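You operate a simulated robot arm through the tools that you are given. There is no shell and no other tool. Be economical: measure what you need, move in short steps, check, and stop when the job is done.

Carry out the task below with a simulated two-armed robot. There is one attempt and no reset: what you move stays moved.

Task
On the top of the desk, fold the rag in half.

The check looks at the end state, three seconds after you hand in, the way a careful person would. Anything else that was tipped, shoved, dropped, spilled or broken makes it a failure. Flat cloth is picked up by pressing the open fingertips on it (5 to 10 N) and closing them slowly along it; thin cloth reads only 2 to 8 mm in the jaws.

Robot
Two 7-joint arms with two-finger parallel grippers on one trunk, on a base that drives. Base frame: it is fixed to the floor where the robot stands at the start and does not move with it; the origin is under the middle of the robot, x ahead of it, y to its left, z up. Readings come in mm, degrees, newtons and seconds.
The left shoulder is at the start at [70, 163, 1045], the right one opposite. With the tool pointing down near the work surface each hand reaches from about 400 to 880 mm from the robot's upright axis, wherever it stands, measured 20 degrees to its own side. Places, roughly: top of the desk [600, 200, 800]. Payload 3.43 kg a hand.
The tool frame of a hand sits at the grasp point between the pads (the TCP): z along the fingers, y along the line on which they close. The tips reach 34 mm beyond it. Largest opening 128 mm; finger width 24, thickness 12; the body of the gripper, 48 by 130 mm, starts 96 mm behind the TCP.
Orientation is that of the tool frame in the base frame, as a unit quaternion [w, x, y, z]. With the fingers straight down and closing along the base's y, the tool's x points along the base's -x, its y along +y and its z along -z.

Tools
- The arms move only by the tool send_rows. It takes "left_motion", "right_motion" or both (then of equal length, played together; a hand with none holds still); each is a list of rows, each a list of 7 numbers: the shift along the base's x, y, z in cm, then the turn, a rotation vector about the base's x, y, z in degrees, then the opening, from 0 (shut) to 1 (fully open). In form: [[x, y, z, ax, ay, az, jaw], ...]. A call has 1 to 20 rows; each row is the pose to reach, as a shift and turn from the pose commanded when the call began. Each row takes 0.2 s and may step no farther than 50 mm and 8.6 degrees from the row before; otherwise, or with a gripper value out of range, the whole call is refused. A pose out of reach is approached as far as the arm can. The call stops where the force on the tool passes 40 N (or 10 N more than at its start, if that is more) or the arm is blocked; 0.2 s more then pass. The fingers move at their own pace (about 153 mm/s each) and stop on an object; they squeeze with about 26 N. The grip force told is the motor's: it shows also when the fingers shut on nothing. Time passes only in rows, and 0.2 s behind the last, so rows that repeat a pose let the fingers close. The reply holds the time, the measured pose of the TCP, the force on the tool along the base axes, the opening and the grip force, in the units named above and with some noise, with the torque about the TCP (base axes, N m) and any sound that the robot's microphone picked up.
- Cameras (640 x 400 px; columns grow to the right, rows downward): "scene" is now at [121.1, -46.8, 1264.8]; the picture's right is [-0.55, -0.83, 0.00], its down [-0.54, 0.36, -0.77] and it looks along [0.64, -0.42, -0.64] (base axes); focal length 286 px, centre (320, 200). "left" rides on the left gripper at [76, 11, -160] in its tool frame; the picture's right is [-0.15, 0.99, 0.00], its down [-0.88, -0.13, -0.46] and it looks along [-0.45, -0.07, 0.89] (tool axes); focal length 234 px, centre (320, 200). "right" rides on the right gripper at [76, -11, -160] in its tool frame; the picture's right is [0.15, 0.99, 0.00], its down [-0.88, 0.13, -0.46] and it looks along [-0.45, 0.07, 0.89] (tool axes); focal length 234 px, centre (320, 200). There is no depth. A picture from a camera that has moved, and an enlarged one, comes with that camera's place and axes in the base frame and with its lens.
- camera(camera): a new picture of that camera. No time passes.
- raise_lower(by): slides the trunk up (or, below 0, down) by that many mm; the arms and the scene camera ride with it, the base frame stays. It gives what a move gives, with no picture.
- roll_base(legs): drives the robot by 1 to 6 legs, each [ahead, left, turn to the left] in mm, mm and degrees, along the robot's own axes; the way and the turn of a leg run together, so that a leg with both is an arc; at most 1500 mm and 180 degrees a leg. The arms and the cameras ride along, it lands a little off, and it stops where it bumps. It gives what a move gives.
- aim_head(pan, tilt): turns the head with the scene camera to pan (to the left, within 86 degrees either way) and tilt (down, from -29 to 69), counted from straight ahead of the robot. It gives what a move gives.
- enlarge(camera, box): a new picture of the part [left, top, right, bottom] of that camera's present view, enlarged. No time passes.
- job_done(): hands the job in; it is judged then, once.

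Go step by step. Nothing tells you exact positions but the pictures and the camera data: compare them with the known pose of the tool, close in by small moves and look again before you grip or let go. The budget is 120 turns and 88 pictures, counting those below and the enlarged ones. Unless the task says otherwise, let go and move clear before handing in, and close with one line.

The tools are called after "Emit:" as name(argument=value, ...) on one line, values as JSON. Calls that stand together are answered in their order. send_rows: Moves the arms, as the interface text tells. Its arguments: {"type":"object","properties":{"left_motion":{"type":"array"},"right_motion":{"type":"array"}},"required":[]} The other tools are called the same way: raise_lower (by) slides the trunk up or down; roll_base (legs) drives the base; aim_head (pan, tilt) turns the head that bears the scene camera; camera (camera) takes a picture; enlarge (camera, box) takes an enlarged picture of a part of a camera's view; job_done () hands the job in.

At the start:

```text
clock: 0.0
left_tool_pos: [720.7, 33.1, 941.5]
left_orientation: [0.0, 0.001, 1.0, 0.0]
left_wrist_force: [-0.1, -0.2, -0.5]
left_moment: [0.02, 0.01, 0.01]
left_grip_width: 128.0
left_grip_force: 0.0
right_tool_pos: [397.5, -451.1, 1005.7]
right_orientation: [0.0, 0.0, 1.0, 0.001]
right_wrist_force: [-0.3, 0.0, 0.1]
right_moment: [-0.02, 0.02, 0.0]
right_grip_width: 127.8
right_grip_force: 0.0
trunk travel left (down, up): [-525.0, 415.0]
robot x, y, heading: [0.5, -2.3, 0.0]
head pan, tilt: [-33.5, 40.0]
```

scene: 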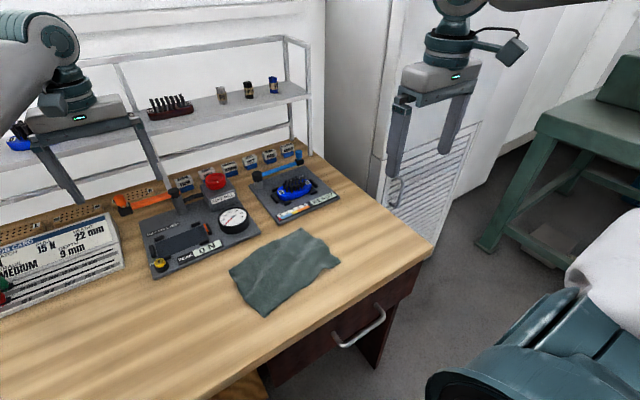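
right: 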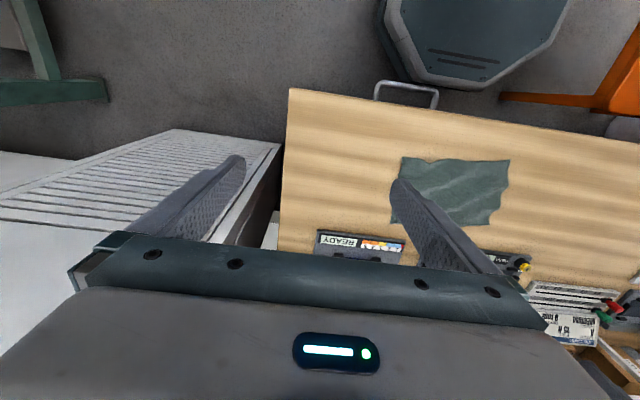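
left: 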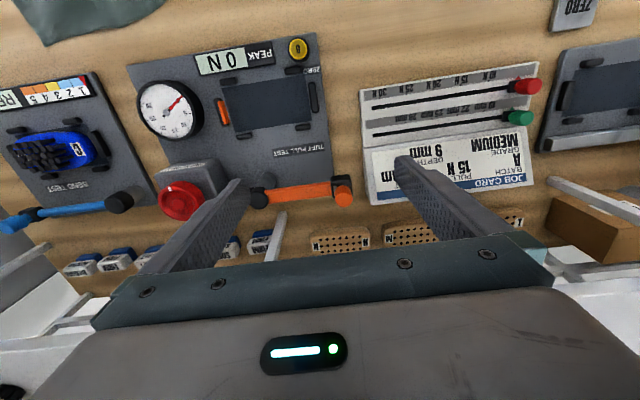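

I see the rag near the right end of the desk, roughly x 380–530 and y −275 to −90, with the test panels behind it. I'll look closer before planning the fold.

Emit:
enlarge(camera="scene", box=[200, 200, 360, 340])

Emit:
enlarge(camera="right", box=[280, 70, 560, 280])

```text
2.86 times, centred on (280, 270) of scene
camera zoom: at [121.1, -46.8, 1264.8], right [-0.55, -0.83, 0.0], down [-0.54, 0.36, -0.77], along [0.64, -0.42, -0.64], focal length 818 px, centre (434, 0)
```

zoom: 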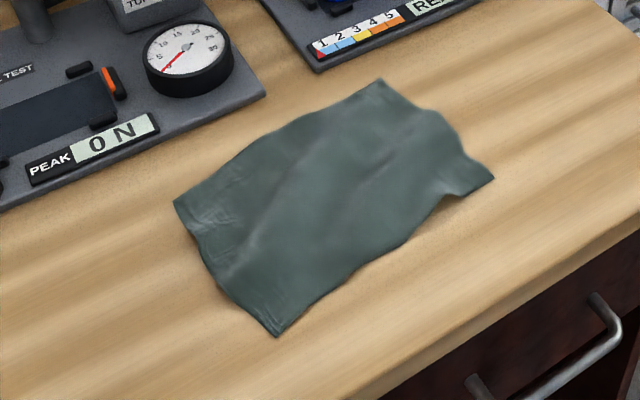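

```text
1.90 times, centred on (420, 175) of right
camera zoom: at [323.0, -460.8, 1165.4], right [-0.15, 0.99, 0.0], down [0.88, 0.13, 0.46], along [0.45, 0.07, -0.89], focal length 446 px, centre (130, 248)
```

zoom: 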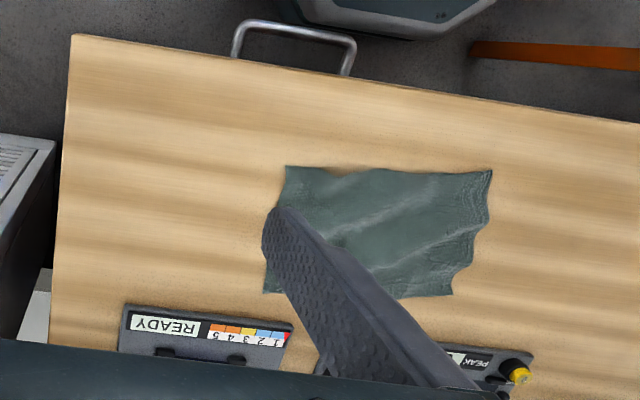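

The desk surface works out at z≈760. The rag's corners are about (397,−106), (422,−297), (563,−281) and (535,−82). I plan to bring the near edge over onto the far edge with both hands, which needs the left hand pulled back and the base backed and turned. First I check the floor to the right and retract the left hand.

Emit:
send_rows(left_motion=[[-2, 0, 4, 0, 0, 0, 1], [-6, 0, 8, 0, 0, 0, 1], [-10, 0, 12, 0, 0, 0, 1], [-14, 0, 14, 0, 0, 0, 1], [-18, 0, 14, 0, 0, 0, 1], [-21, 0, 14, 0, 0, 0, 1]])

Emit:
aim_head(pan=-80, tilt=50)

Emit:
camera(camera="scene")

```text
refused: row 2 steps farther than a row can; nothing moved
```

```text
clock: 1.1
left_tool_pos: [720.6, 32.9, 941.5]
left_orientation: [0.0, 0.001, 1.0, 0.0]
left_wrist_force: [-0.1, 0.5, -0.4]
left_moment: [0.01, -0.04, -0.01]
left_grip_width: 128.0
left_grip_force: 0.0
right_tool_pos: [398.3, -451.3, 1005.5]
right_orientation: [0.0, 0.0, 1.0, 0.0]
right_wrist_force: [1.0, 0.3, 0.1]
right_moment: [0.0, -0.01, 0.01]
right_grip_width: 127.8
right_grip_force: 0.1
trunk travel left (down, up): [-525.0, 415.0]
robot x, y, heading: [-2.0, -1.3, 0.1]
head pan, tilt: [-80.0, 50.0]
```

```text
82 pictures are left
camera scene: at [63.6, -75.7, 1250.7], right [-0.98, -0.17, 0.0], down [-0.13, 0.75, -0.64], along [0.11, -0.63, -0.77], focal length 286 px, centre (320, 200)
```

scene: 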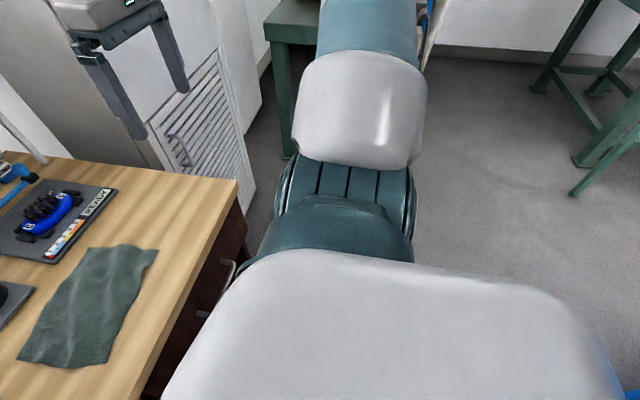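

The shape on the right is the robot's own arm, and the floor there is clear. I retract the left hand in smaller steps.

Emit:
send_rows(left_motion=[[-2, 0, 3, 0, 0, 0, 1], [-5, 0, 6, 0, 0, 0, 1], [-8, 0, 9, 0, 0, 0, 1], [-11, 0, 12, 0, 0, 0, 1], [-15, 0, 13, 0, 0, 0, 1], [-19, 0, 13, 0, 0, 0, 1], [-22, 0, 13, 0, 0, 0, 1]])

Emit:
roll_base(legs=[[-100, 0, 0], [0, 0, -20]])

Emit:
aim_head(pan=0, tilt=48)

Emit:
camera(camera="scene")

```text
clock: 2.7
left_tool_pos: [500.4, 34.4, 1070.4]
left_orientation: [0.0, 0.0, 1.0, 0.0]
left_wrist_force: [-0.4, -0.5, -0.1]
left_moment: [-0.02, -0.05, -0.01]
left_grip_width: 127.8
left_grip_force: 0.1
right_tool_pos: [396.6, -450.4, 1005.2]
right_orientation: [0.0, 0.001, 1.0, 0.0]
right_wrist_force: [0.2, 0.1, -0.2]
right_moment: [0.01, 0.01, -0.01]
right_grip_width: 127.9
right_grip_force: 0.2
trunk travel left (down, up): [-525.0, 415.0]
robot x, y, heading: [1.6, -3.8, -0.2]
head pan, tilt: [-80.0, 50.0]
```

```text
clock: 5.0
left_tool_pos: [381.9, -140.1, 1069.6]
left_orientation: [0.0, 0.174, 0.985, 0.001]
left_wrist_force: [0.1, -0.2, -0.7]
left_moment: [-0.03, -0.03, 0.0]
left_grip_width: 128.1
left_grip_force: 0.0
right_tool_pos: [118.9, -560.5, 1005.0]
right_orientation: [0.0, 0.173, 0.985, 0.0]
right_wrist_force: [-0.7, 0.3, 0.4]
right_moment: [0.04, 0.0, 0.02]
right_grip_width: 127.9
right_grip_force: 0.1
trunk travel left (down, up): [-525.0, 415.0]
robot x, y, heading: [-99.5, 3.0, -19.9]
head pan, tilt: [-80.0, 50.0]
```

```text
clock: 6.5
left_tool_pos: [381.7, -139.8, 1071.0]
left_orientation: [0.0, 0.173, 0.985, -0.001]
left_wrist_force: [-0.1, 0.4, -0.1]
left_moment: [0.0, 0.01, 0.0]
left_grip_width: 127.9
left_grip_force: 0.0
right_tool_pos: [120.1, -559.3, 1004.8]
right_orientation: [0.0, 0.174, 0.985, 0.0]
right_wrist_force: [0.1, 0.1, 0.5]
right_moment: [0.0, -0.02, 0.0]
right_grip_width: 128.0
right_grip_force: 0.1
trunk travel left (down, up): [-525.0, 415.0]
robot x, y, heading: [-99.6, -2.5, -19.9]
head pan, tilt: [0.0, 48.0]
```

```text
81 pictures are left
camera scene: at [21.2, -43.9, 1253.4], right [-0.34, -0.94, 0.0], down [-0.7, 0.25, -0.67], along [0.63, -0.23, -0.74], focal length 286 px, centre (320, 200)
```

scene: 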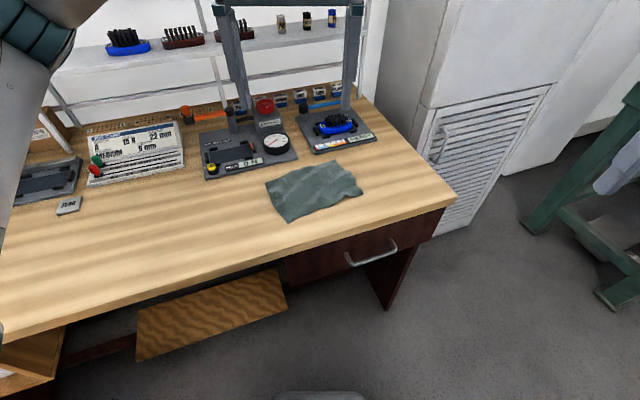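

The base is now behind the rag. I bring both hands over the near corners, closing parallel to the near edge so the edge itself gets pinched. I'll hover about 50 mm above the cloth.

Emit:
send_rows(left_motion=[[0, 0, 0, 0, 0, 5, 0.28], [0, 0, -2, 0, 0, 10, 0.28], [0.5, 0.3, -5, 0, 0, 15, 0.28], [1, 0.6, -8, 0, 0, 20, 0.28], [1.5, 0.9, -11, 0, 0, 24, 0.28], [2, 1.2, -14, 0, 0, 27.5, 0.28], [2.3, 1.3, -17, 0, 0, 27.5, 0.28], [2.3, 1.3, -19, 0, 0, 27.5, 0.28], [2.3, 1.3, -19, 0, 0, 27.5, 0.28], [2.3, 1.3, -19, 0, 0, 27.5, 0.28], [2.3, 1.3, -19, 0, 0, 27.5, 0.28]], right_motion=[[2.8, 2.6, 0, 0, 0, 3, 0.28], [5.6, 5.2, 0, 0, 0, 6, 0.28], [8.4, 7.8, -1, 0, 0, 9, 0.28], [11.2, 10.4, -2, 0, 0, 12, 0.28], [14, 13, -3, 0, 0, 15, 0.28], [16.8, 15.6, -4, 0, 0, 18, 0.28], [19.6, 18.2, -5, 0, 0, 21, 0.28], [22.4, 20.8, -7, 0, 0, 24, 0.28], [25.2, 23.4, -9, 0, 0, 27.5, 0.28], [28, 26, -11, 0, 0, 27.5, 0.28], [30.4, 28.4, -12.5, 0, 0, 27.5, 0.28]])

Emit:
camera(camera="left")

Emit:
camera(camera="right")

Emit:
camera(camera="scene")

```text
clock: 8.9
left_tool_pos: [405.9, -126.1, 880.1]
left_orientation: [0.0, -0.066, 0.998, -0.001]
left_wrist_force: [0.0, -0.3, 0.2]
left_moment: [-0.01, 0.0, 0.07]
left_grip_width: 35.7
left_grip_force: 0.2
right_tool_pos: [373.8, -326.1, 894.6]
right_orientation: [0.001, -0.065, 0.998, 0.0]
right_wrist_force: [-0.2, 0.5, 0.5]
right_moment: [-0.01, 0.01, -0.01]
right_grip_width: 35.9
right_grip_force: 0.1
right hand out of reach, approached as far as the arm can: row 10, 11
trunk travel left (down, up): [-525.0, 415.0]
robot x, y, heading: [-99.8, -2.0, -20.1]
head pan, tilt: [0.0, 48.0]
```

```text
80 pictures are left
camera left: at [328.1, -127.5, 1039.1], right [0.02, 1.0, 0.0], down [0.89, -0.01, 0.45], along [0.45, -0.01, -0.89], focal length 234 px, centre (320, 200)
```

left: 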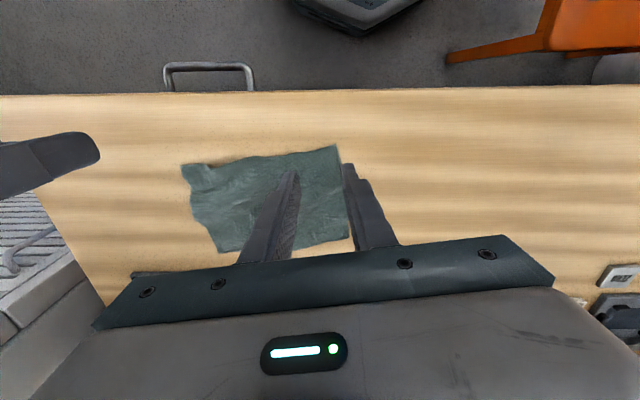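

```text
79 pictures are left
camera right: at [301.2, -346.2, 1054.5], right [-0.27, 0.96, 0.0], down [0.86, 0.24, 0.46], along [0.44, 0.13, -0.89], focal length 234 px, centre (320, 200)
```

right: 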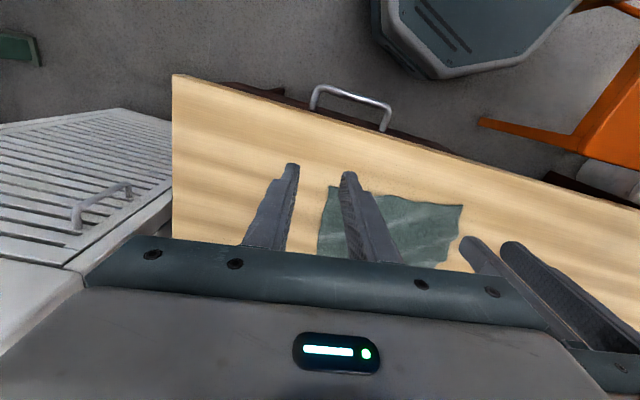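

```text
78 pictures are left
camera scene: at [21.8, -43.8, 1253.3], right [-0.34, -0.94, 0.0], down [-0.7, 0.25, -0.67], along [0.63, -0.23, -0.74], focal length 286 px, centre (320, 200)
```

scene: 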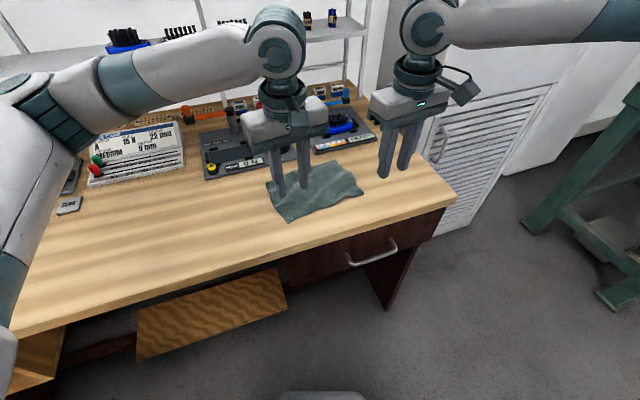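

The right hand stopped short at (374,−326). I'll nudge it onward to see whether the limit is the arm or its closeness to the left hand.

Emit:
send_rows(right_motion=[[1.5, 1.5, 0, 0, 0, 0, 0.28], [3, 3, 0, 0, 0, 0, 0.28], [4, 4, 0, 0, 0, 0, 0.28], [5, 5, 0, 0, 0, 0, 0.28]])

```text
clock: 9.9
left_tool_pos: [405.0, -127.3, 880.9]
left_orientation: [0.0, -0.065, 0.998, 0.0]
left_wrist_force: [0.0, -0.3, 0.3]
left_moment: [-0.03, -0.03, -0.02]
left_grip_width: 35.9
left_grip_force: 0.1
right_tool_pos: [373.9, -325.1, 903.9]
right_orientation: [0.001, -0.066, 0.998, 0.001]
right_wrist_force: [0.1, -0.3, -0.7]
right_moment: [0.04, -0.01, 0.01]
right_grip_width: 35.8
right_grip_force: 0.0
right hand out of reach, approached as far as the arm can: row 1, 2, 3, 4
trunk travel left (down, up): [-525.0, 415.0]
robot x, y, heading: [-99.0, -2.7, -20.0]
head pan, tilt: [0.0, 48.0]
```

Emit:
send_rows(right_motion=[[2, 0, 0, 0, 0, 0, 0.28], [4, 0, 0, 0, 0, 0, 0.28], [5, 0, 0, 0, 0, 0, 0.28]])

```text
clock: 10.7
left_tool_pos: [405.6, -126.5, 880.7]
left_orientation: [0.0, -0.065, 0.998, 0.0]
left_wrist_force: [-0.3, -0.1, -0.5]
left_moment: [-0.01, 0.0, 0.02]
left_grip_width: 35.6
left_grip_force: 0.1
right_tool_pos: [394.3, -345.5, 907.0]
right_orientation: [0.001, -0.065, 0.998, 0.001]
right_wrist_force: [-0.9, 0.1, 0.2]
right_moment: [-0.04, -0.02, -0.04]
right_grip_width: 35.6
right_grip_force: 0.1
right hand out of reach, approached as far as the arm can: row 1, 2, 3
trunk travel left (down, up): [-525.0, 415.0]
robot x, y, heading: [-101.4, -0.0, -19.9]
head pan, tilt: [0.0, 48.0]
```

Emit:
send_rows(right_motion=[[0, 0, 0, 0, 0, -8, 0.28], [0, 0, 0, 0, 0, -16, 0.28], [0, 0, 0, 0, 0, -24, 0.28], [1.5, 2, 0, 0, 0, -27.5, 0.28], [3, 4, 0, 0, 0, -27.5, 0.28]])

```text
clock: 11.9
left_tool_pos: [404.7, -127.3, 881.2]
left_orientation: [-0.001, -0.065, 0.998, 0.0]
left_wrist_force: [-0.8, -0.9, 0.8]
left_moment: [-0.02, -0.01, 0.03]
left_grip_width: 35.6
left_grip_force: 0.0
right_tool_pos: [390.6, -341.0, 911.0]
right_orientation: [0.0, 0.175, 0.985, 0.0]
right_wrist_force: [0.8, -0.3, -0.8]
right_moment: [0.01, -0.04, 0.01]
right_grip_width: 35.9
right_grip_force: 0.1
right hand out of reach, approached as far as the arm can: row 4, 5
trunk travel left (down, up): [-525.0, 415.0]
robot x, y, heading: [-98.2, -5.5, -20.2]
head pan, tilt: [0.0, 48.0]
```

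Yaw is not the cause, so I test whether it is arm proximity. I move the left hand up and away to the left, then try the right hand again.

Emit:
send_rows(left_motion=[[0, 2, 2, 0, 0, 0, 0.28], [0, 5, 4, 0, 0, 0, 0.28], [0, 9, 5, 0, 0, 0, 0.28], [0, 13, 5, 0, 0, 0, 0.28], [0, 17, 5, 0, 0, 0, 0.28], [0, 17, 5, 0, 0, 0, 0.28], [0, 17, 5, 0, 0, 0, 0.28], [0, 17, 5, 0, 0, 0, 0.28]], right_motion=[[0, 0, 0, 0, 0, 0, 0.28], [0, 0, 0, 0, 0, 0, 0.28], [0, 0, 0, 0, 0, 0, 0.28], [0, 0, 0, 0, 0, 0, 0.28], [1, 1.5, 0, 0, 0, 7, 0.28], [2, 3, 0, 0, 0, 14, 0.28], [3, 4.5, 0, 0, 0, 21, 0.28], [3.4, 6.5, -1, 0, 0, 27.5, 0.28]])

```text
clock: 13.7
left_tool_pos: [405.7, 43.0, 931.9]
left_orientation: [0.0, -0.065, 0.998, 0.0]
left_wrist_force: [-0.1, 0.5, -0.3]
left_moment: [0.01, -0.03, 0.01]
left_grip_width: 35.7
left_grip_force: 0.0
right_tool_pos: [376.2, -325.5, 911.3]
right_orientation: [0.001, -0.067, 0.998, 0.001]
right_wrist_force: [-0.1, 0.1, 0.4]
right_moment: [-0.02, 0.0, 0.02]
right_grip_width: 36.1
right_grip_force: 0.0
right hand out of reach, approached as far as the arm can: row 5, 6, 7, 8
trunk travel left (down, up): [-525.0, 415.0]
robot x, y, heading: [-98.5, 1.1, -19.8]
head pan, tilt: [0.0, 48.0]
```

The left hand isn't in the way, so this is the right arm's own configuration. I lift the right hand higher, try to cross over the target there, and then come down.

Emit:
send_rows(right_motion=[[0, 0, 4, 0, 0, 0, 0.28], [0, 0, 8, 0, 0, 0, 0.28], [0, 0, 12, 0, 0, 0, 0.28], [0, 0, 15, 0, 0, 0, 0.28], [1, 2, 15, 0, 0, 0, 0.28], [2, 3.5, 15, 0, 0, 0, 0.28], [3, 5, 15, 0, 0, 0, 0.28], [4.8, 5, 15, 0, 0, 0, 0.28]])

Emit:
camera(camera="scene")

```text
clock: 15.5
left_tool_pos: [406.5, 43.8, 930.6]
left_orientation: [0.0, -0.066, 0.998, 0.0]
left_wrist_force: [0.1, 0.1, -0.8]
left_moment: [-0.05, 0.05, -0.04]
left_grip_width: 35.8
left_grip_force: 0.0
right_tool_pos: [366.8, -333.7, 1058.8]
right_orientation: [0.001, -0.065, 0.998, 0.0]
right_wrist_force: [-1.0, -0.2, 0.6]
right_moment: [-0.03, 0.0, 0.0]
right_grip_width: 35.9
right_grip_force: 0.0
right hand out of reach, approached as far as the arm can: row 3, 4, 5, 6, 7, 8
trunk travel left (down, up): [-525.0, 415.0]
robot x, y, heading: [-104.3, 0.1, -19.9]
head pan, tilt: [0.0, 48.0]
```

```text
77 pictures are left
camera scene: at [21.3, -43.7, 1253.4], right [-0.34, -0.94, 0.0], down [-0.7, 0.25, -0.67], along [0.63, -0.23, -0.74], focal length 286 px, centre (320, 200)
```

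scene: 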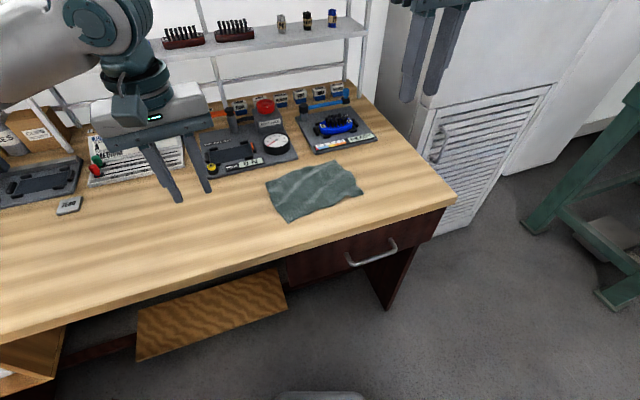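

Emit:
aim_head(pan=-60, tilt=20)

Emit:
camera(camera="scene")

Emit:
aim_head(pan=60, tilt=20)

Emit:
camera(camera="scene")

```text
clock: 16.8
left_tool_pos: [405.1, 43.3, 931.5]
left_orientation: [-0.001, -0.066, 0.998, 0.0]
left_wrist_force: [-0.1, 0.2, -0.7]
left_moment: [-0.02, 0.01, 0.02]
left_grip_width: 35.7
left_grip_force: 0.0
right_tool_pos: [366.7, -334.0, 1058.1]
right_orientation: [0.0, -0.065, 0.998, 0.001]
right_wrist_force: [-0.2, 0.4, 0.1]
right_moment: [0.03, 0.0, 0.02]
right_grip_width: 35.8
right_grip_force: 0.1
trunk travel left (down, up): [-525.0, 415.0]
robot x, y, heading: [-96.3, 1.7, -20.2]
head pan, tilt: [-60.0, 20.0]
```

```text
76 pictures are left
camera scene: at [-36.5, -108.5, 1296.2], right [-0.98, -0.17, 0.0], down [-0.06, 0.34, -0.94], along [0.16, -0.93, -0.34], focal length 286 px, centre (320, 200)
```

scene: 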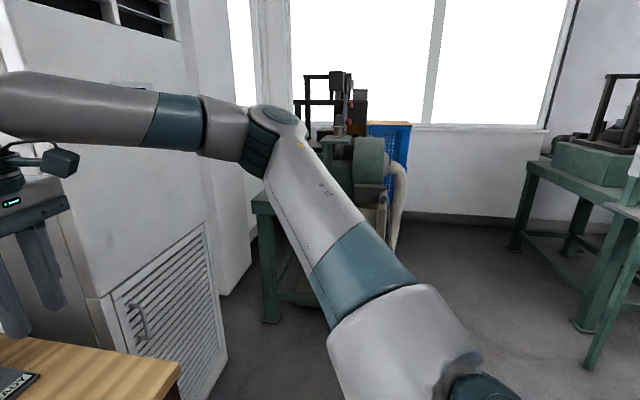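

```text
clock: 18.8
left_tool_pos: [405.3, 43.3, 931.1]
left_orientation: [0.001, -0.066, 0.998, 0.001]
left_wrist_force: [0.3, -0.2, 0.7]
left_moment: [-0.01, -0.02, 0.03]
left_grip_width: 35.9
left_grip_force: 0.1
right_tool_pos: [367.4, -333.7, 1058.2]
right_orientation: [0.001, -0.065, 0.998, 0.0]
right_wrist_force: [-0.8, 0.4, 0.4]
right_moment: [0.01, 0.0, 0.02]
right_grip_width: 35.7
right_grip_force: 0.1
trunk travel left (down, up): [-525.0, 415.0]
robot x, y, heading: [-102.3, -0.2, -19.8]
head pan, tilt: [60.0, 20.0]
```

```text
75 pictures are left
camera scene: at [18.6, 43.1, 1296.2], right [0.64, -0.77, 0.0], down [-0.26, -0.22, -0.94], along [0.72, 0.6, -0.34], focal length 286 px, centre (320, 200)
```

scene: 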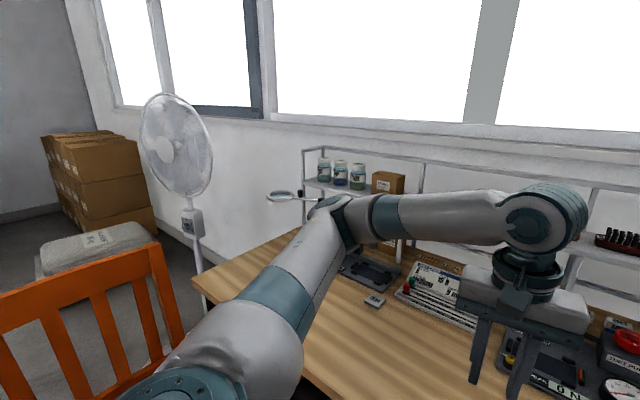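

The right elbow sits out and back, near a joint limit, while the left one is forward. I'll swing the right hand forward and out over the desk's right end and then inward, so its elbow unfolds like the left one.

Emit:
send_rows(right_motion=[[2.5, -3, -2, 0, 0, 0, 0.28], [5, -6, -4, 0, 0, 0, 0.28], [8, -9, -6, 0, 0, 0, 0.28], [11.5, -11.5, -6, 0, 0, 0, 0.28], [15, -13, -6, 0, 0, 0, 0.28], [18.5, -13.5, -6, 0, 0, 0, 0.28], [20.5, -11, -6, 0, 0, 0, 0.28], [20.5, -8, -6, 0, 0, 0, 0.28], [20.5, -4, -6, 0, 0, 0, 0.28], [20.5, 0, -6, 0, 0, 0, 0.28], [20.5, 3, -6, 0, 0, 0, 0.28]])

```text
clock: 21.2
left_tool_pos: [405.3, 44.4, 931.7]
left_orientation: [-0.001, -0.066, 0.998, -0.001]
left_wrist_force: [-0.1, 0.1, -0.4]
left_moment: [-0.01, 0.0, -0.02]
left_grip_width: 35.8
left_grip_force: 0.1
right_tool_pos: [436.9, -406.0, 982.8]
right_orientation: [0.001, -0.066, 0.998, 0.001]
right_wrist_force: [-0.2, 0.1, 0.2]
right_moment: [0.03, 0.0, -0.01]
right_grip_width: 35.8
right_grip_force: 0.0
right hand out of reach, approached as far as the arm can: row 4, 5, 6, 7, 8, 9, 10, 11
trunk travel left (down, up): [-525.0, 415.0]
robot x, y, heading: [-101.3, 2.0, -19.9]
head pan, tilt: [60.0, 20.0]
```

The right elbow looks stuck high. I extend the right arm nearly straight out to the right, clear of the desk, so the elbow drops. Then I'll come back in.

Emit:
send_rows(right_motion=[[-1.4, -4, 0, 0, 0, 0, 0.28], [-2.8, -8, 0, 0, 0, 0, 0.28], [-4.2, -12, 0, 0, 0, 0, 0.28], [-5.6, -16, 0, 0, 0, 0, 0.28], [-7, -20, -1, 0, 0, 0, 0.28], [-8.4, -24, -2, 0, 0, 0, 0.28], [-9.8, -28, -3, 0, 0, 0, 0.28], [-11, -32, -4, 0, 0, 0, 0.28], [-11, -36, -5, 0, 0, 0, 0.28], [-11, -40, -6, 0, 0, 0, 0.28]])

Emit:
aim_head(pan=-60, tilt=30)

Emit:
camera(camera="scene")

```text
clock: 23.4
left_tool_pos: [405.8, 41.8, 931.6]
left_orientation: [0.001, -0.065, 0.998, 0.001]
left_wrist_force: [1.2, -0.9, 0.4]
left_moment: [0.01, -0.01, 0.0]
left_grip_width: 35.9
left_grip_force: 0.0
right_tool_pos: [325.2, -805.0, 921.4]
right_orientation: [0.0, -0.066, 0.998, 0.001]
right_wrist_force: [0.4, 0.1, -0.6]
right_moment: [0.05, -0.03, -0.01]
right_grip_width: 36.0
right_grip_force: 0.1
trunk travel left (down, up): [-525.0, 415.0]
robot x, y, heading: [-96.9, -4.7, -20.1]
head pan, tilt: [60.0, 20.0]
```

```text
clock: 25.4
left_tool_pos: [406.1, 43.7, 931.6]
left_orientation: [0.0, -0.066, 0.998, -0.001]
left_wrist_force: [0.5, 0.2, 0.1]
left_moment: [0.02, -0.01, 0.01]
left_grip_width: 35.8
left_grip_force: 0.1
right_tool_pos: [324.9, -803.1, 922.8]
right_orientation: [0.0, -0.065, 0.998, 0.0]
right_wrist_force: [0.3, -0.5, 0.4]
right_moment: [0.0, 0.05, 0.0]
right_grip_width: 35.7
right_grip_force: 0.1
trunk travel left (down, up): [-525.0, 415.0]
robot x, y, heading: [-98.0, 3.4, -20.1]
head pan, tilt: [-60.0, 30.0]
```

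```text
74 pictures are left
camera scene: at [-37.0, -105.9, 1280.2], right [-0.98, -0.17, 0.0], down [-0.09, 0.49, -0.87], along [0.15, -0.85, -0.5], focal length 286 px, centre (320, 200)
```

scene: 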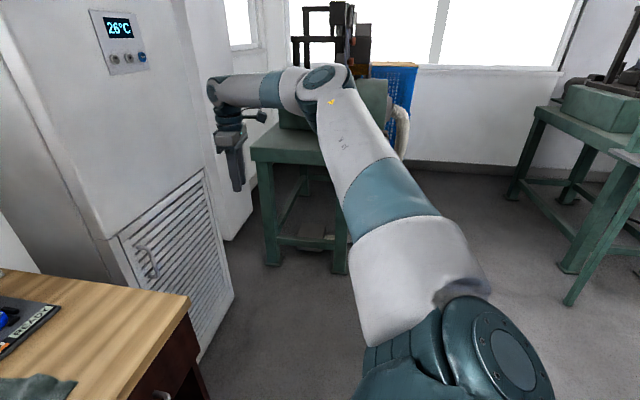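

The arm is fairly extended now, so I bring the right hand back in toward the target and see whether it gets farther.

Emit:
send_rows(right_motion=[[1, 4, 0, 0, 0, 0, 0.28], [2, 8, 0, 0, 0, 0, 0.28], [3, 12, 0, 0, 0, 0, 0.28], [4, 16, 0, 0, 0, 0, 0.28], [5, 20, 0, 0, 0, 0, 0.28], [6, 24, 0, 0, 0, 0, 0.28], [7, 28, 0, 0, 0, 0, 0.28], [8, 32, 0, 0, 0, 0, 0.28], [9, 36, 0, 0, 0, 0, 0.28], [9.9, 40, -1, 0, 0, 0, 0.28], [9.9, 44, -2, 0, 0, 0, 0.28], [9.9, 48, -3, 0, 0, 0, 0.28], [9.9, 52.8, -4, 0, 0, 0, 0.28]])

```text
clock: 28.2
left_tool_pos: [405.0, 42.3, 930.3]
left_orientation: [0.0, -0.066, 0.998, 0.0]
left_wrist_force: [0.3, -0.2, 0.6]
left_moment: [-0.02, 0.0, 0.0]
left_grip_width: 35.8
left_grip_force: 0.1
right_tool_pos: [373.7, -326.7, 895.9]
right_orientation: [0.002, -0.065, 0.998, 0.001]
right_wrist_force: [0.3, 0.3, -0.6]
right_moment: [0.01, -0.01, 0.01]
right_grip_width: 35.7
right_grip_force: 0.0
right hand out of reach, approached as far as the arm can: row 11, 12, 13
trunk travel left (down, up): [-525.0, 415.0]
robot x, y, heading: [-97.5, 0.5, -20.2]
head pan, tilt: [-60.0, 30.0]
```

The right arm clearly can't cross to its left while it reaches forward. I'll put the base to the right of the rag, turned left, so the fold direction runs along what the right arm can reach.

Emit:
roll_base(legs=[[177, -356, 0], [0, 0, 50]])

Emit:
aim_head(pan=-15, tilt=50)

Emit:
camera(camera="scene")

```text
clock: 33.0
left_tool_pos: [235.0, 15.4, 931.8]
left_orientation: [0.001, -0.482, 0.876, 0.0]
left_wrist_force: [-0.4, -0.1, -0.6]
left_moment: [-0.01, 0.0, 0.01]
left_grip_width: 35.8
left_grip_force: 0.0
right_tool_pos: [499.2, -245.0, 894.7]
right_orientation: [0.001, -0.482, 0.876, 0.001]
right_wrist_force: [0.6, -0.2, 0.0]
right_moment: [-0.04, 0.02, -0.03]
right_grip_width: 35.8
right_grip_force: 0.0
trunk travel left (down, up): [-525.0, 415.0]
robot x, y, heading: [-53.1, -399.6, 29.9]
head pan, tilt: [-60.0, 30.0]
```

```text
clock: 34.1
left_tool_pos: [234.8, 17.0, 931.0]
left_orientation: [0.0, -0.482, 0.876, 0.0]
left_wrist_force: [0.3, -0.8, 0.2]
left_moment: [-0.04, -0.01, -0.02]
left_grip_width: 35.7
left_grip_force: 0.1
right_tool_pos: [498.8, -246.0, 894.5]
right_orientation: [0.0, -0.482, 0.876, 0.001]
right_wrist_force: [-0.5, -0.7, 0.5]
right_moment: [0.01, -0.01, 0.0]
right_grip_width: 35.7
right_grip_force: 0.1
trunk travel left (down, up): [-525.0, 415.0]
robot x, y, heading: [-53.7, -398.9, 30.2]
head pan, tilt: [-15.0, 50.0]
```

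```text
73 pictures are left
camera scene: at [61.7, -354.5, 1250.7], right [0.26, -0.97, 0.0], down [-0.74, -0.2, -0.64], along [0.62, 0.17, -0.77], focal length 286 px, centre (320, 200)
```

scene: 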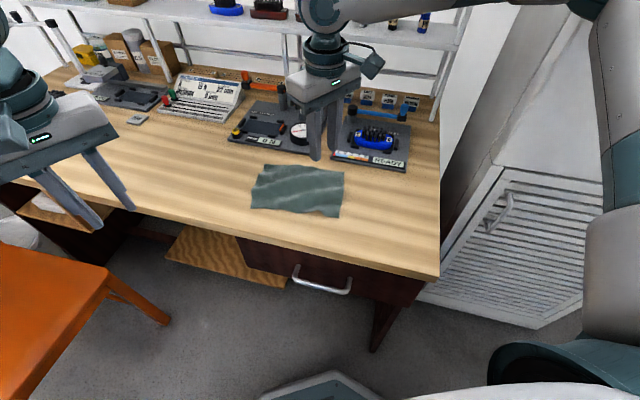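

The view of the rag is good from here. I zoom in to fix the corners, and bring both hands to hover over the near corners.

Emit:
enlarge(camera="scene", box=[240, 150, 368, 230])

Emit:
send_rows(right_motion=[[-1, 0, 0, 0, 0, -8, 0.28], [-2, -0.5, 0, 0, 0, -16, 0.28], [-3, -1, 0, 0, 0, -24, 0.28], [-4, -1.5, 0, 0, 0, -32, 0.28], [-5, -2, 0, 0, 0, -40, 0.28], [-6, -2.5, 0, 0, 0, -48, 0.28], [-7.5, -3, 0, 0, 0, -50, 0.28], [-7.5, -3, -1.5, 0, 0, -50, 0.28]], left_motion=[[2, -1.8, 0, 0, 0, -8, 0.28], [4, -3.6, 0, 0, 0, -16, 0.28], [6, -5.4, 0, 0, 0, -24, 0.28], [8, -7.2, 0, 0, 0, -32, 0.28], [10, -9, 0, 0, 0, -40, 0.28], [12, -10.8, 0, 0, 0, -48, 0.28], [14.5, -12.5, -2.5, 0, 0, -50, 0.28], [17, -14.3, -4.5, 0, 0, -50, 0.28]])

Emit:
camera(camera="scene")

```text
5.00 times, centred on (304, 190) of scene
camera zoom: at [61.7, -354.5, 1250.7], right [0.26, -0.97, 0.0], down [-0.74, -0.2, -0.64], along [0.62, 0.17, -0.77], focal length 1432 px, centre (400, 250)
```

zoom: 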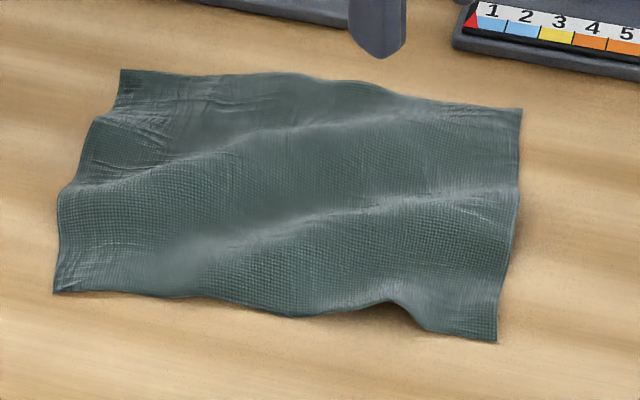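

```text
clock: 35.9
left_tool_pos: [406.5, -127.6, 886.1]
left_orientation: [-0.001, -0.065, 0.998, 0.001]
left_wrist_force: [-0.2, 0.3, -1.0]
left_moment: [0.02, 0.03, 0.0]
left_grip_width: 35.8
left_grip_force: 0.1
right_tool_pos: [425.6, -276.1, 878.3]
right_orientation: [-0.001, -0.065, 0.998, 0.0]
right_wrist_force: [-0.4, -0.2, -0.7]
right_moment: [0.03, 0.0, -0.03]
right_grip_width: 35.6
right_grip_force: 0.0
trunk travel left (down, up): [-525.0, 415.0]
robot x, y, heading: [-56.2, -401.8, 30.2]
head pan, tilt: [-15.0, 50.0]
```

```text
71 pictures are left
camera scene: at [63.4, -355.0, 1250.5], right [0.26, -0.97, 0.0], down [-0.74, -0.2, -0.64], along [0.62, 0.17, -0.77], focal length 286 px, centre (320, 200)
```

scene: 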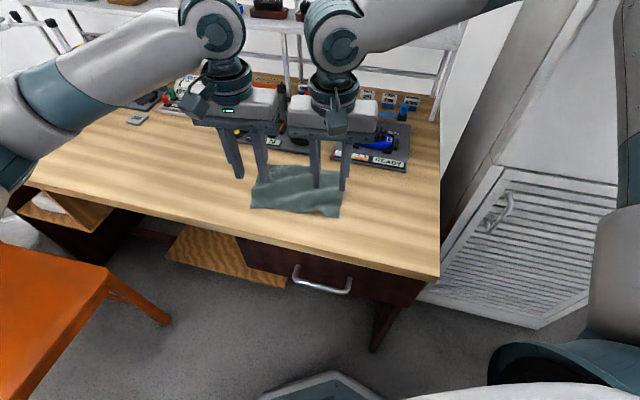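

Both hands reach now. The rag corners check out at about (393,−107), (418,−299), (558,−280) and (532,−81). I lower both hands to just above the cloth and look.

Emit:
send_rows(right_motion=[[0, 0, -2.3, 0, 0, 0, 0.28], [0, 0, -4.6, 0, 0, 0, 0.28], [-0.1, 0, -7, 0, 0, 0, 0.28]], left_motion=[[0, 0, -2.5, 0, 0, 0, 0.28], [0, 0, -5, 0, 0, 0, 0.28], [-0.1, 0, -7.8, 0, 0, 0, 0.28]])

Emit:
enlarge(camera="scene", box=[216, 130, 376, 230])

Emit:
enlarge(camera="left", box=[180, 80, 420, 230])

Emit:
enlarge(camera="right", box=[220, 80, 460, 230])

```text
clock: 36.7
left_tool_pos: [403.3, -127.6, 807.0]
left_orientation: [0.0, -0.068, 0.998, 0.0]
left_wrist_force: [0.7, -0.1, -0.9]
left_moment: [-0.01, 0.04, -0.05]
left_grip_width: 36.0
left_grip_force: 0.0
right_tool_pos: [425.6, -284.5, 812.9]
right_orientation: [0.0, -0.066, 0.998, 0.002]
right_wrist_force: [-0.1, -0.3, 0.3]
right_moment: [0.01, -0.01, 0.01]
right_grip_width: 35.8
right_grip_force: 0.0
right hand out of reach, approached as far as the arm can: row 3
trunk travel left (down, up): [-525.0, 415.0]
robot x, y, heading: [-55.1, -399.6, 30.3]
head pan, tilt: [-15.0, 50.0]
```

```text
4.00 times, centred on (296, 180) of scene
camera zoom: at [62.3, -354.1, 1250.6], right [0.26, -0.97, 0.0], down [-0.74, -0.2, -0.64], along [0.62, 0.17, -0.77], focal length 1146 px, centre (416, 280)
```

zoom: 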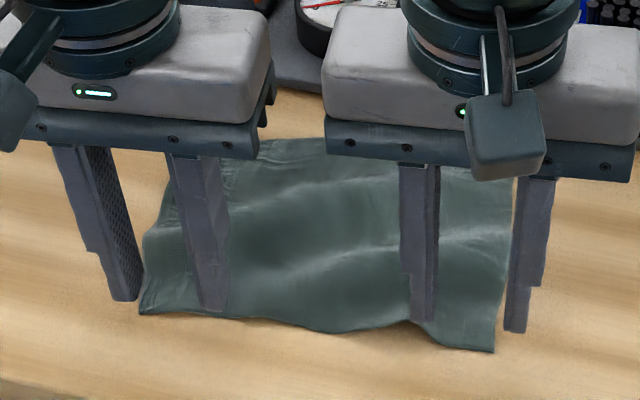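

```text
2.67 times, centred on (300, 155) of left
camera zoom: at [326.3, -128.1, 966.4], right [0.01, 1.0, 0.0], down [0.89, -0.01, 0.46], along [0.46, -0.01, -0.89], focal length 624 px, centre (373, 320)
```

zoom: 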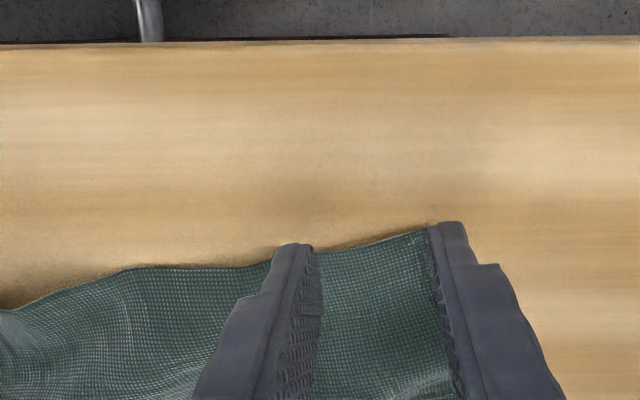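

```text
2.67 times, centred on (340, 155) of right
camera zoom: at [353.8, -305.5, 973.2], right [-0.28, 0.96, 0.0], down [0.86, 0.24, 0.46], along [0.44, 0.13, -0.89], focal length 624 px, centre (267, 320)
```

zoom: 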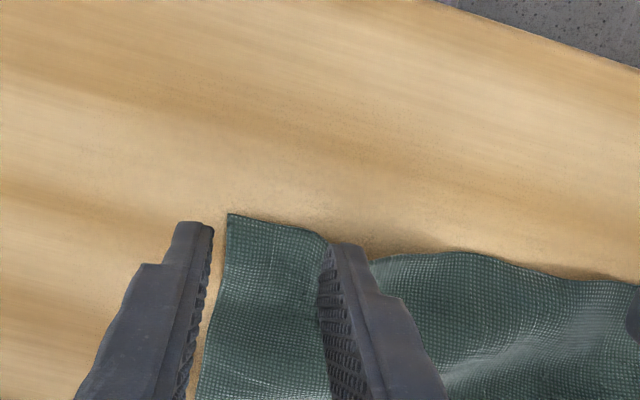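

The right arm reaches farthest at about 900 mm below its present trunk height, so lowering the trunk gives it room. I raise the hands, lower the trunk 90 mm, and set the final y with narrower jaws.

Emit:
send_rows(right_motion=[[0, 0, 4, 0, 0, 0, 0.19], [0, 0.5, 8, 0, 0, 0, 0.19], [0, 1, 11.5, 0, 0, 0, 0.19]], left_motion=[[0, 0, 4, 0, 0, 0, 0.19], [0, 0, 8, 0, 0, 0, 0.19], [0.1, 0, 12, 0, 0, 0, 0.19]])

Emit:
raise_lower(by=-90)

```text
clock: 37.5
left_tool_pos: [403.9, -128.6, 929.2]
left_orientation: [0.0, -0.066, 0.998, 0.0]
left_wrist_force: [-0.7, -0.2, 0.3]
left_moment: [0.04, -0.02, -0.01]
left_grip_width: 24.4
left_grip_force: 0.0
right_tool_pos: [425.2, -276.0, 928.7]
right_orientation: [0.002, -0.066, 0.998, 0.002]
right_wrist_force: [0.8, -0.6, -0.5]
right_moment: [0.03, -0.01, 0.01]
right_grip_width: 24.3
right_grip_force: 0.0
trunk travel left (down, up): [-525.0, 415.0]
robot x, y, heading: [-59.1, -395.7, 30.3]
head pan, tilt: [-15.0, 50.0]
```

```text
clock: 38.7
left_tool_pos: [403.7, -127.2, 838.6]
left_orientation: [0.001, -0.066, 0.998, 0.001]
left_wrist_force: [0.1, 0.6, 0.3]
left_moment: [0.0, 0.02, 0.02]
left_grip_width: 24.2
left_grip_force: 0.2
right_tool_pos: [427.0, -275.1, 838.8]
right_orientation: [0.001, -0.067, 0.998, 0.001]
right_wrist_force: [-0.2, 0.5, 0.1]
right_moment: [-0.01, 0.0, 0.0]
right_grip_width: 24.0
right_grip_force: 0.2
trunk travel left (down, up): [-435.0, 505.0]
robot x, y, heading: [-56.5, -399.4, 29.8]
head pan, tilt: [-15.0, 50.0]
```

I check in the air that both hands can make the fold travel at this height, then return and go down to just above the cloth.

Emit:
send_rows(right_motion=[[4, 0.5, 0, 0, 0, 0, 0.19], [8, 1, -1, 0, 0, 0, 0.19], [12.5, 1.6, -3, 0, 0, 0, 0.19], [8, 1, 0, 0, 0, 0, 0.19], [4, 0.5, 0, 0, 0, 0, 0.19], [-0.2, 0, 0, 0, 0, 0, 0.19], [-0.2, 0, -2, 0, 0, 0, 0.19], [-0.2, 0, -3.6, 0, 0, 0, 0.19]], left_motion=[[4, 0.5, 0, 0, 0, 0, 0.19], [8, 1, -1, 0, 0, 0, 0.19], [12.5, 1.6, -3, 0, 0, 0, 0.19], [8, 1, 0, 0, 0, 0, 0.19], [4, 0.5, 0, 0, 0, 0, 0.19], [0, -0.1, 0, 0, 0, 0, 0.19], [0, -0.1, -2, 0, 0, 0, 0.19], [0, -0.1, -3.6, 0, 0, 0, 0.19]])

Emit:
enlarge(camera="left", box=[180, 80, 420, 230])

Emit:
enlarge(camera="right", box=[220, 80, 460, 230])

```text
refused: row 4 steps farther than a row can; nothing moved
```

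```text
2.67 times, centred on (300, 155) of left
camera zoom: at [327.3, -128.4, 997.4], right [0.01, 1.0, 0.0], down [0.89, -0.01, 0.46], along [0.46, -0.01, -0.89], focal length 624 px, centre (373, 320)
```

zoom: 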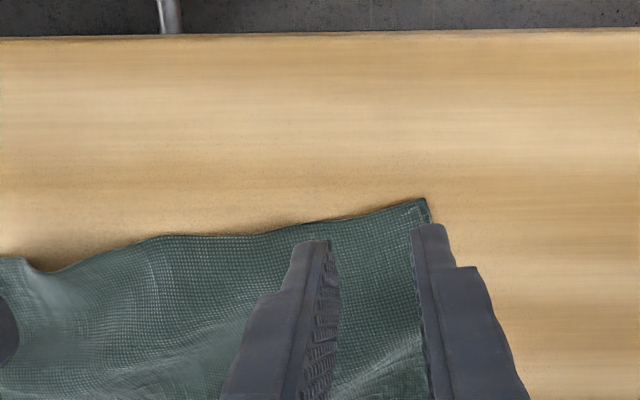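

```text
2.67 times, centred on (340, 155) of right
camera zoom: at [353.0, -296.1, 998.0], right [-0.28, 0.96, 0.0], down [0.85, 0.24, 0.46], along [0.44, 0.13, -0.89], focal length 624 px, centre (267, 320)
```

zoom: 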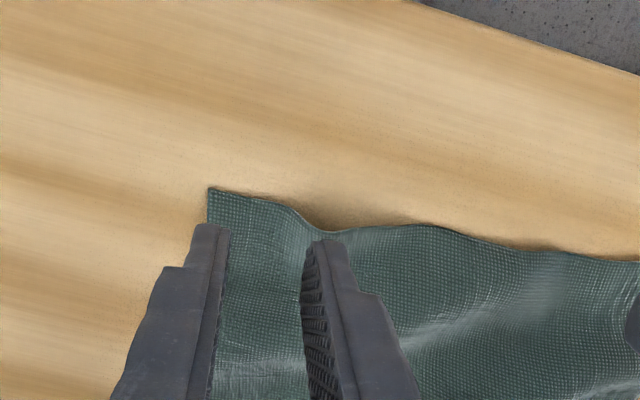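

I repeat the reach test with smaller steps, and finish just above the cloth with the hands a little farther in.

Emit:
send_rows(right_motion=[[4, 0.5, 0, 0, 0, 0, 0.19], [8, 1, 0, 0, 0, 0, 0.19], [12.4, 1.6, -1.5, 0, 0, 0, 0.19], [12.4, 1.6, -3.5, 0, 0, 0, 0.19], [12.4, 1.6, 0, 0, 0, 0, 0.19], [8, 1, 0, 0, 0, 0, 0.19], [4, 0.5, 0, 0, 0, 0, 0.19], [-0.3, 0.2, 0, 0, 0, 0, 0.19], [-0.3, 0.2, -2, 0, 0, 0, 0.19], [-0.3, 0.2, -3.4, 0, 0, 0, 0.19]], left_motion=[[4, 0.5, 0, 0, 0, 0, 0.19], [8, 1, 0, 0, 0, 0, 0.19], [12.4, 1.6, -1.5, 0, 0, 0, 0.19], [12.4, 1.6, -3.5, 0, 0, 0, 0.19], [12.4, 1.6, 0, 0, 0, 0, 0.19], [8, 1, 0, 0, 0, 0, 0.19], [4, 0.5, 0, 0, 0, 0, 0.19], [-0.1, -0.2, 0, 0, 0, 0, 0.19], [-0.1, -0.2, -2, 0, 0, 0, 0.19], [-0.1, -0.2, -3.4, 0, 0, 0, 0.19]])

Emit:
enlarge(camera="left", box=[180, 80, 420, 230])

Emit:
enlarge(camera="right", box=[220, 80, 460, 230])

```text
clock: 40.9
left_tool_pos: [403.6, -130.8, 805.0]
left_orientation: [0.0, -0.066, 0.998, 0.001]
left_wrist_force: [-0.1, 0.2, 0.7]
left_moment: [0.02, 0.0, -0.05]
left_grip_width: 24.7
left_grip_force: 0.0
right_tool_pos: [422.6, -275.0, 803.3]
right_orientation: [0.001, -0.066, 0.998, 0.001]
right_wrist_force: [-0.1, 0.3, -0.3]
right_moment: [0.01, -0.02, 0.02]
right_grip_width: 24.2
right_grip_force: 0.2
trunk travel left (down, up): [-435.0, 505.0]
robot x, y, heading: [-54.6, -401.7, 30.2]
head pan, tilt: [-15.0, 50.0]
```

```text
2.67 times, centred on (300, 155) of left
camera zoom: at [325.7, -129.8, 963.7], right [0.01, 1.0, 0.0], down [0.89, -0.01, 0.46], along [0.46, -0.01, -0.89], focal length 624 px, centre (373, 320)
```

zoom: 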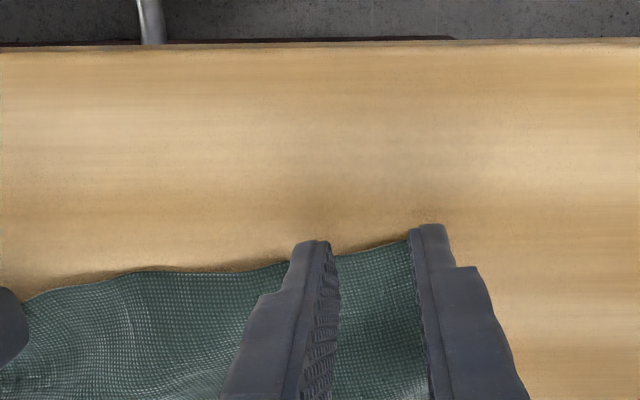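

```text
2.67 times, centred on (340, 155) of right
camera zoom: at [349.7, -294.1, 963.6], right [-0.28, 0.96, 0.0], down [0.85, 0.24, 0.46], along [0.44, 0.13, -0.89], focal length 624 px, centre (267, 320)
```

zoom: 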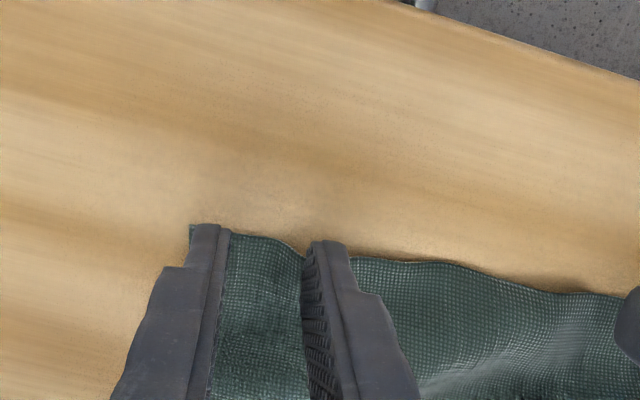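

The reach is fine and both hands straddle the edge near the corners. Now I press down gently.

Emit:
send_rows(right_motion=[[0, 0, -0.3, 0, 0, 0, 0.19], [0, 0, -0.6, 0, 0, 0, 0.19], [0, 0, -0.8, 0, 0, 0, 0.19]], left_motion=[[0, 0, -0.3, 0, 0, 0, 0.19], [0, 0, -0.6, 0, 0, 0, 0.19], [0, 0, -0.9, 0, 0, 0, 0.19]])

```text
clock: 41.7
left_tool_pos: [403.8, -130.6, 796.7]
left_orientation: [-0.001, -0.067, 0.998, -0.001]
left_wrist_force: [-0.6, 0.8, 0.7]
left_moment: [0.04, -0.04, 0.05]
left_grip_width: 24.2
left_grip_force: 0.1
right_tool_pos: [422.4, -272.7, 796.7]
right_orientation: [0.001, -0.066, 0.998, 0.001]
right_wrist_force: [0.1, 0.0, 0.6]
right_moment: [-0.04, -0.02, 0.0]
right_grip_width: 24.5
right_grip_force: 0.0
trunk travel left (down, up): [-435.0, 505.0]
robot x, y, heading: [-53.4, -398.9, 29.9]
head pan, tilt: [-15.0, 50.0]
```

Emit:
send_rows(right_motion=[[0, 0, -0.1, 0, 0, 0, 0.19], [0, 0, -0.2, 0, 0, 0, 0.19], [0, 0, -0.3, 0, 0, 0, 0.19]], left_motion=[[0, 0, -0.1, 0, 0, 0, 0.19], [0, 0, -0.2, 0, 0, 0, 0.19], [0, 0, -0.3, 0, 0, 0, 0.19]])

```text
clock: 42.5
left_tool_pos: [403.3, -129.2, 795.2]
left_orientation: [0.003, -0.066, 0.998, 0.0]
left_wrist_force: [4.3, 4.0, 22.0]
left_moment: [0.14, -0.27, -0.03]
left_grip_width: 24.2
left_grip_force: 0.0
right_tool_pos: [422.7, -273.7, 794.8]
right_orientation: [0.004, -0.066, 0.998, 0.002]
right_wrist_force: [4.5, -0.6, 20.6]
right_moment: [-0.18, -0.23, 0.03]
right_grip_width: 24.4
right_grip_force: 0.1
trunk travel left (down, up): [-435.0, 505.0]
robot x, y, heading: [-56.8, -399.8, 30.1]
head pan, tilt: [-15.0, 50.0]
```

Contact is at about z 795, with around 21 N. I back off slightly to 5–10 N.

Emit:
send_rows(right_motion=[[0, 0, 0.11, 0, 0, 0, 0.19], [0, 0, 0.11, 0, 0, 0, 0.19]], left_motion=[[0, 0, 0.12, 0, 0, 0, 0.19], [0, 0, 0.12, 0, 0, 0, 0.19]])

```text
clock: 43.1
left_tool_pos: [401.9, -130.7, 795.5]
left_orientation: [0.001, -0.066, 0.998, 0.0]
left_wrist_force: [4.9, 3.2, 22.4]
left_moment: [0.15, -0.29, 0.04]
left_grip_width: 24.5
left_grip_force: 0.1
right_tool_pos: [422.2, -273.9, 795.8]
right_orientation: [0.003, -0.067, 0.998, 0.002]
right_wrist_force: [5.2, -0.5, 21.7]
right_moment: [-0.13, -0.26, 0.04]
right_grip_width: 24.2
right_grip_force: 0.0
trunk travel left (down, up): [-435.0, 505.0]
robot x, y, heading: [-56.5, -401.7, 30.0]
head pan, tilt: [-15.0, 50.0]
```

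Emit:
send_rows(right_motion=[[0, 0, 0.1, 0, 0, 0, 0.19], [0, 0, 0.1, 0, 0, 0, 0.19]], left_motion=[[0, 0, 0.1, 0, 0, 0, 0.19], [0, 0, 0.1, 0, 0, 0, 0.19]])

```text
clock: 43.7
left_tool_pos: [402.2, -128.9, 795.2]
left_orientation: [0.0, -0.066, 0.998, 0.0]
left_wrist_force: [3.8, 2.7, 19.8]
left_moment: [0.11, -0.27, 0.02]
left_grip_width: 24.4
left_grip_force: 0.0
right_tool_pos: [421.2, -273.5, 795.8]
right_orientation: [0.002, -0.066, 0.998, 0.001]
right_wrist_force: [3.4, 1.6, 12.3]
right_moment: [0.01, -0.18, 0.01]
right_grip_width: 24.3
right_grip_force: 0.0
trunk travel left (down, up): [-435.0, 505.0]
robot x, y, heading: [-54.7, -399.5, 30.1]
head pan, tilt: [-15.0, 50.0]
```

Emit:
send_rows(right_motion=[[0, 0, 0.04, 0, 0, 0, 0.19], [0, 0, 0.04, 0, 0, 0, 0.19]], left_motion=[[0, 0, 0.12, 0, 0, 0, 0.19], [0, 0, 0.12, 0, 0, 0, 0.19]])

```text
clock: 44.3
left_tool_pos: [402.5, -130.6, 794.8]
left_orientation: [0.0, -0.067, 0.998, 0.0]
left_wrist_force: [1.6, 1.2, 9.3]
left_moment: [0.05, -0.15, -0.02]
left_grip_width: 24.4
left_grip_force: 0.1
right_tool_pos: [421.6, -275.0, 795.6]
right_orientation: [0.001, -0.066, 0.998, 0.002]
right_wrist_force: [0.3, 1.6, 10.1]
right_moment: [0.05, -0.06, 0.02]
right_grip_width: 24.4
right_grip_force: 0.0
trunk travel left (down, up): [-435.0, 505.0]
robot x, y, heading: [-58.6, -397.4, 30.2]
head pan, tilt: [-15.0, 50.0]
```

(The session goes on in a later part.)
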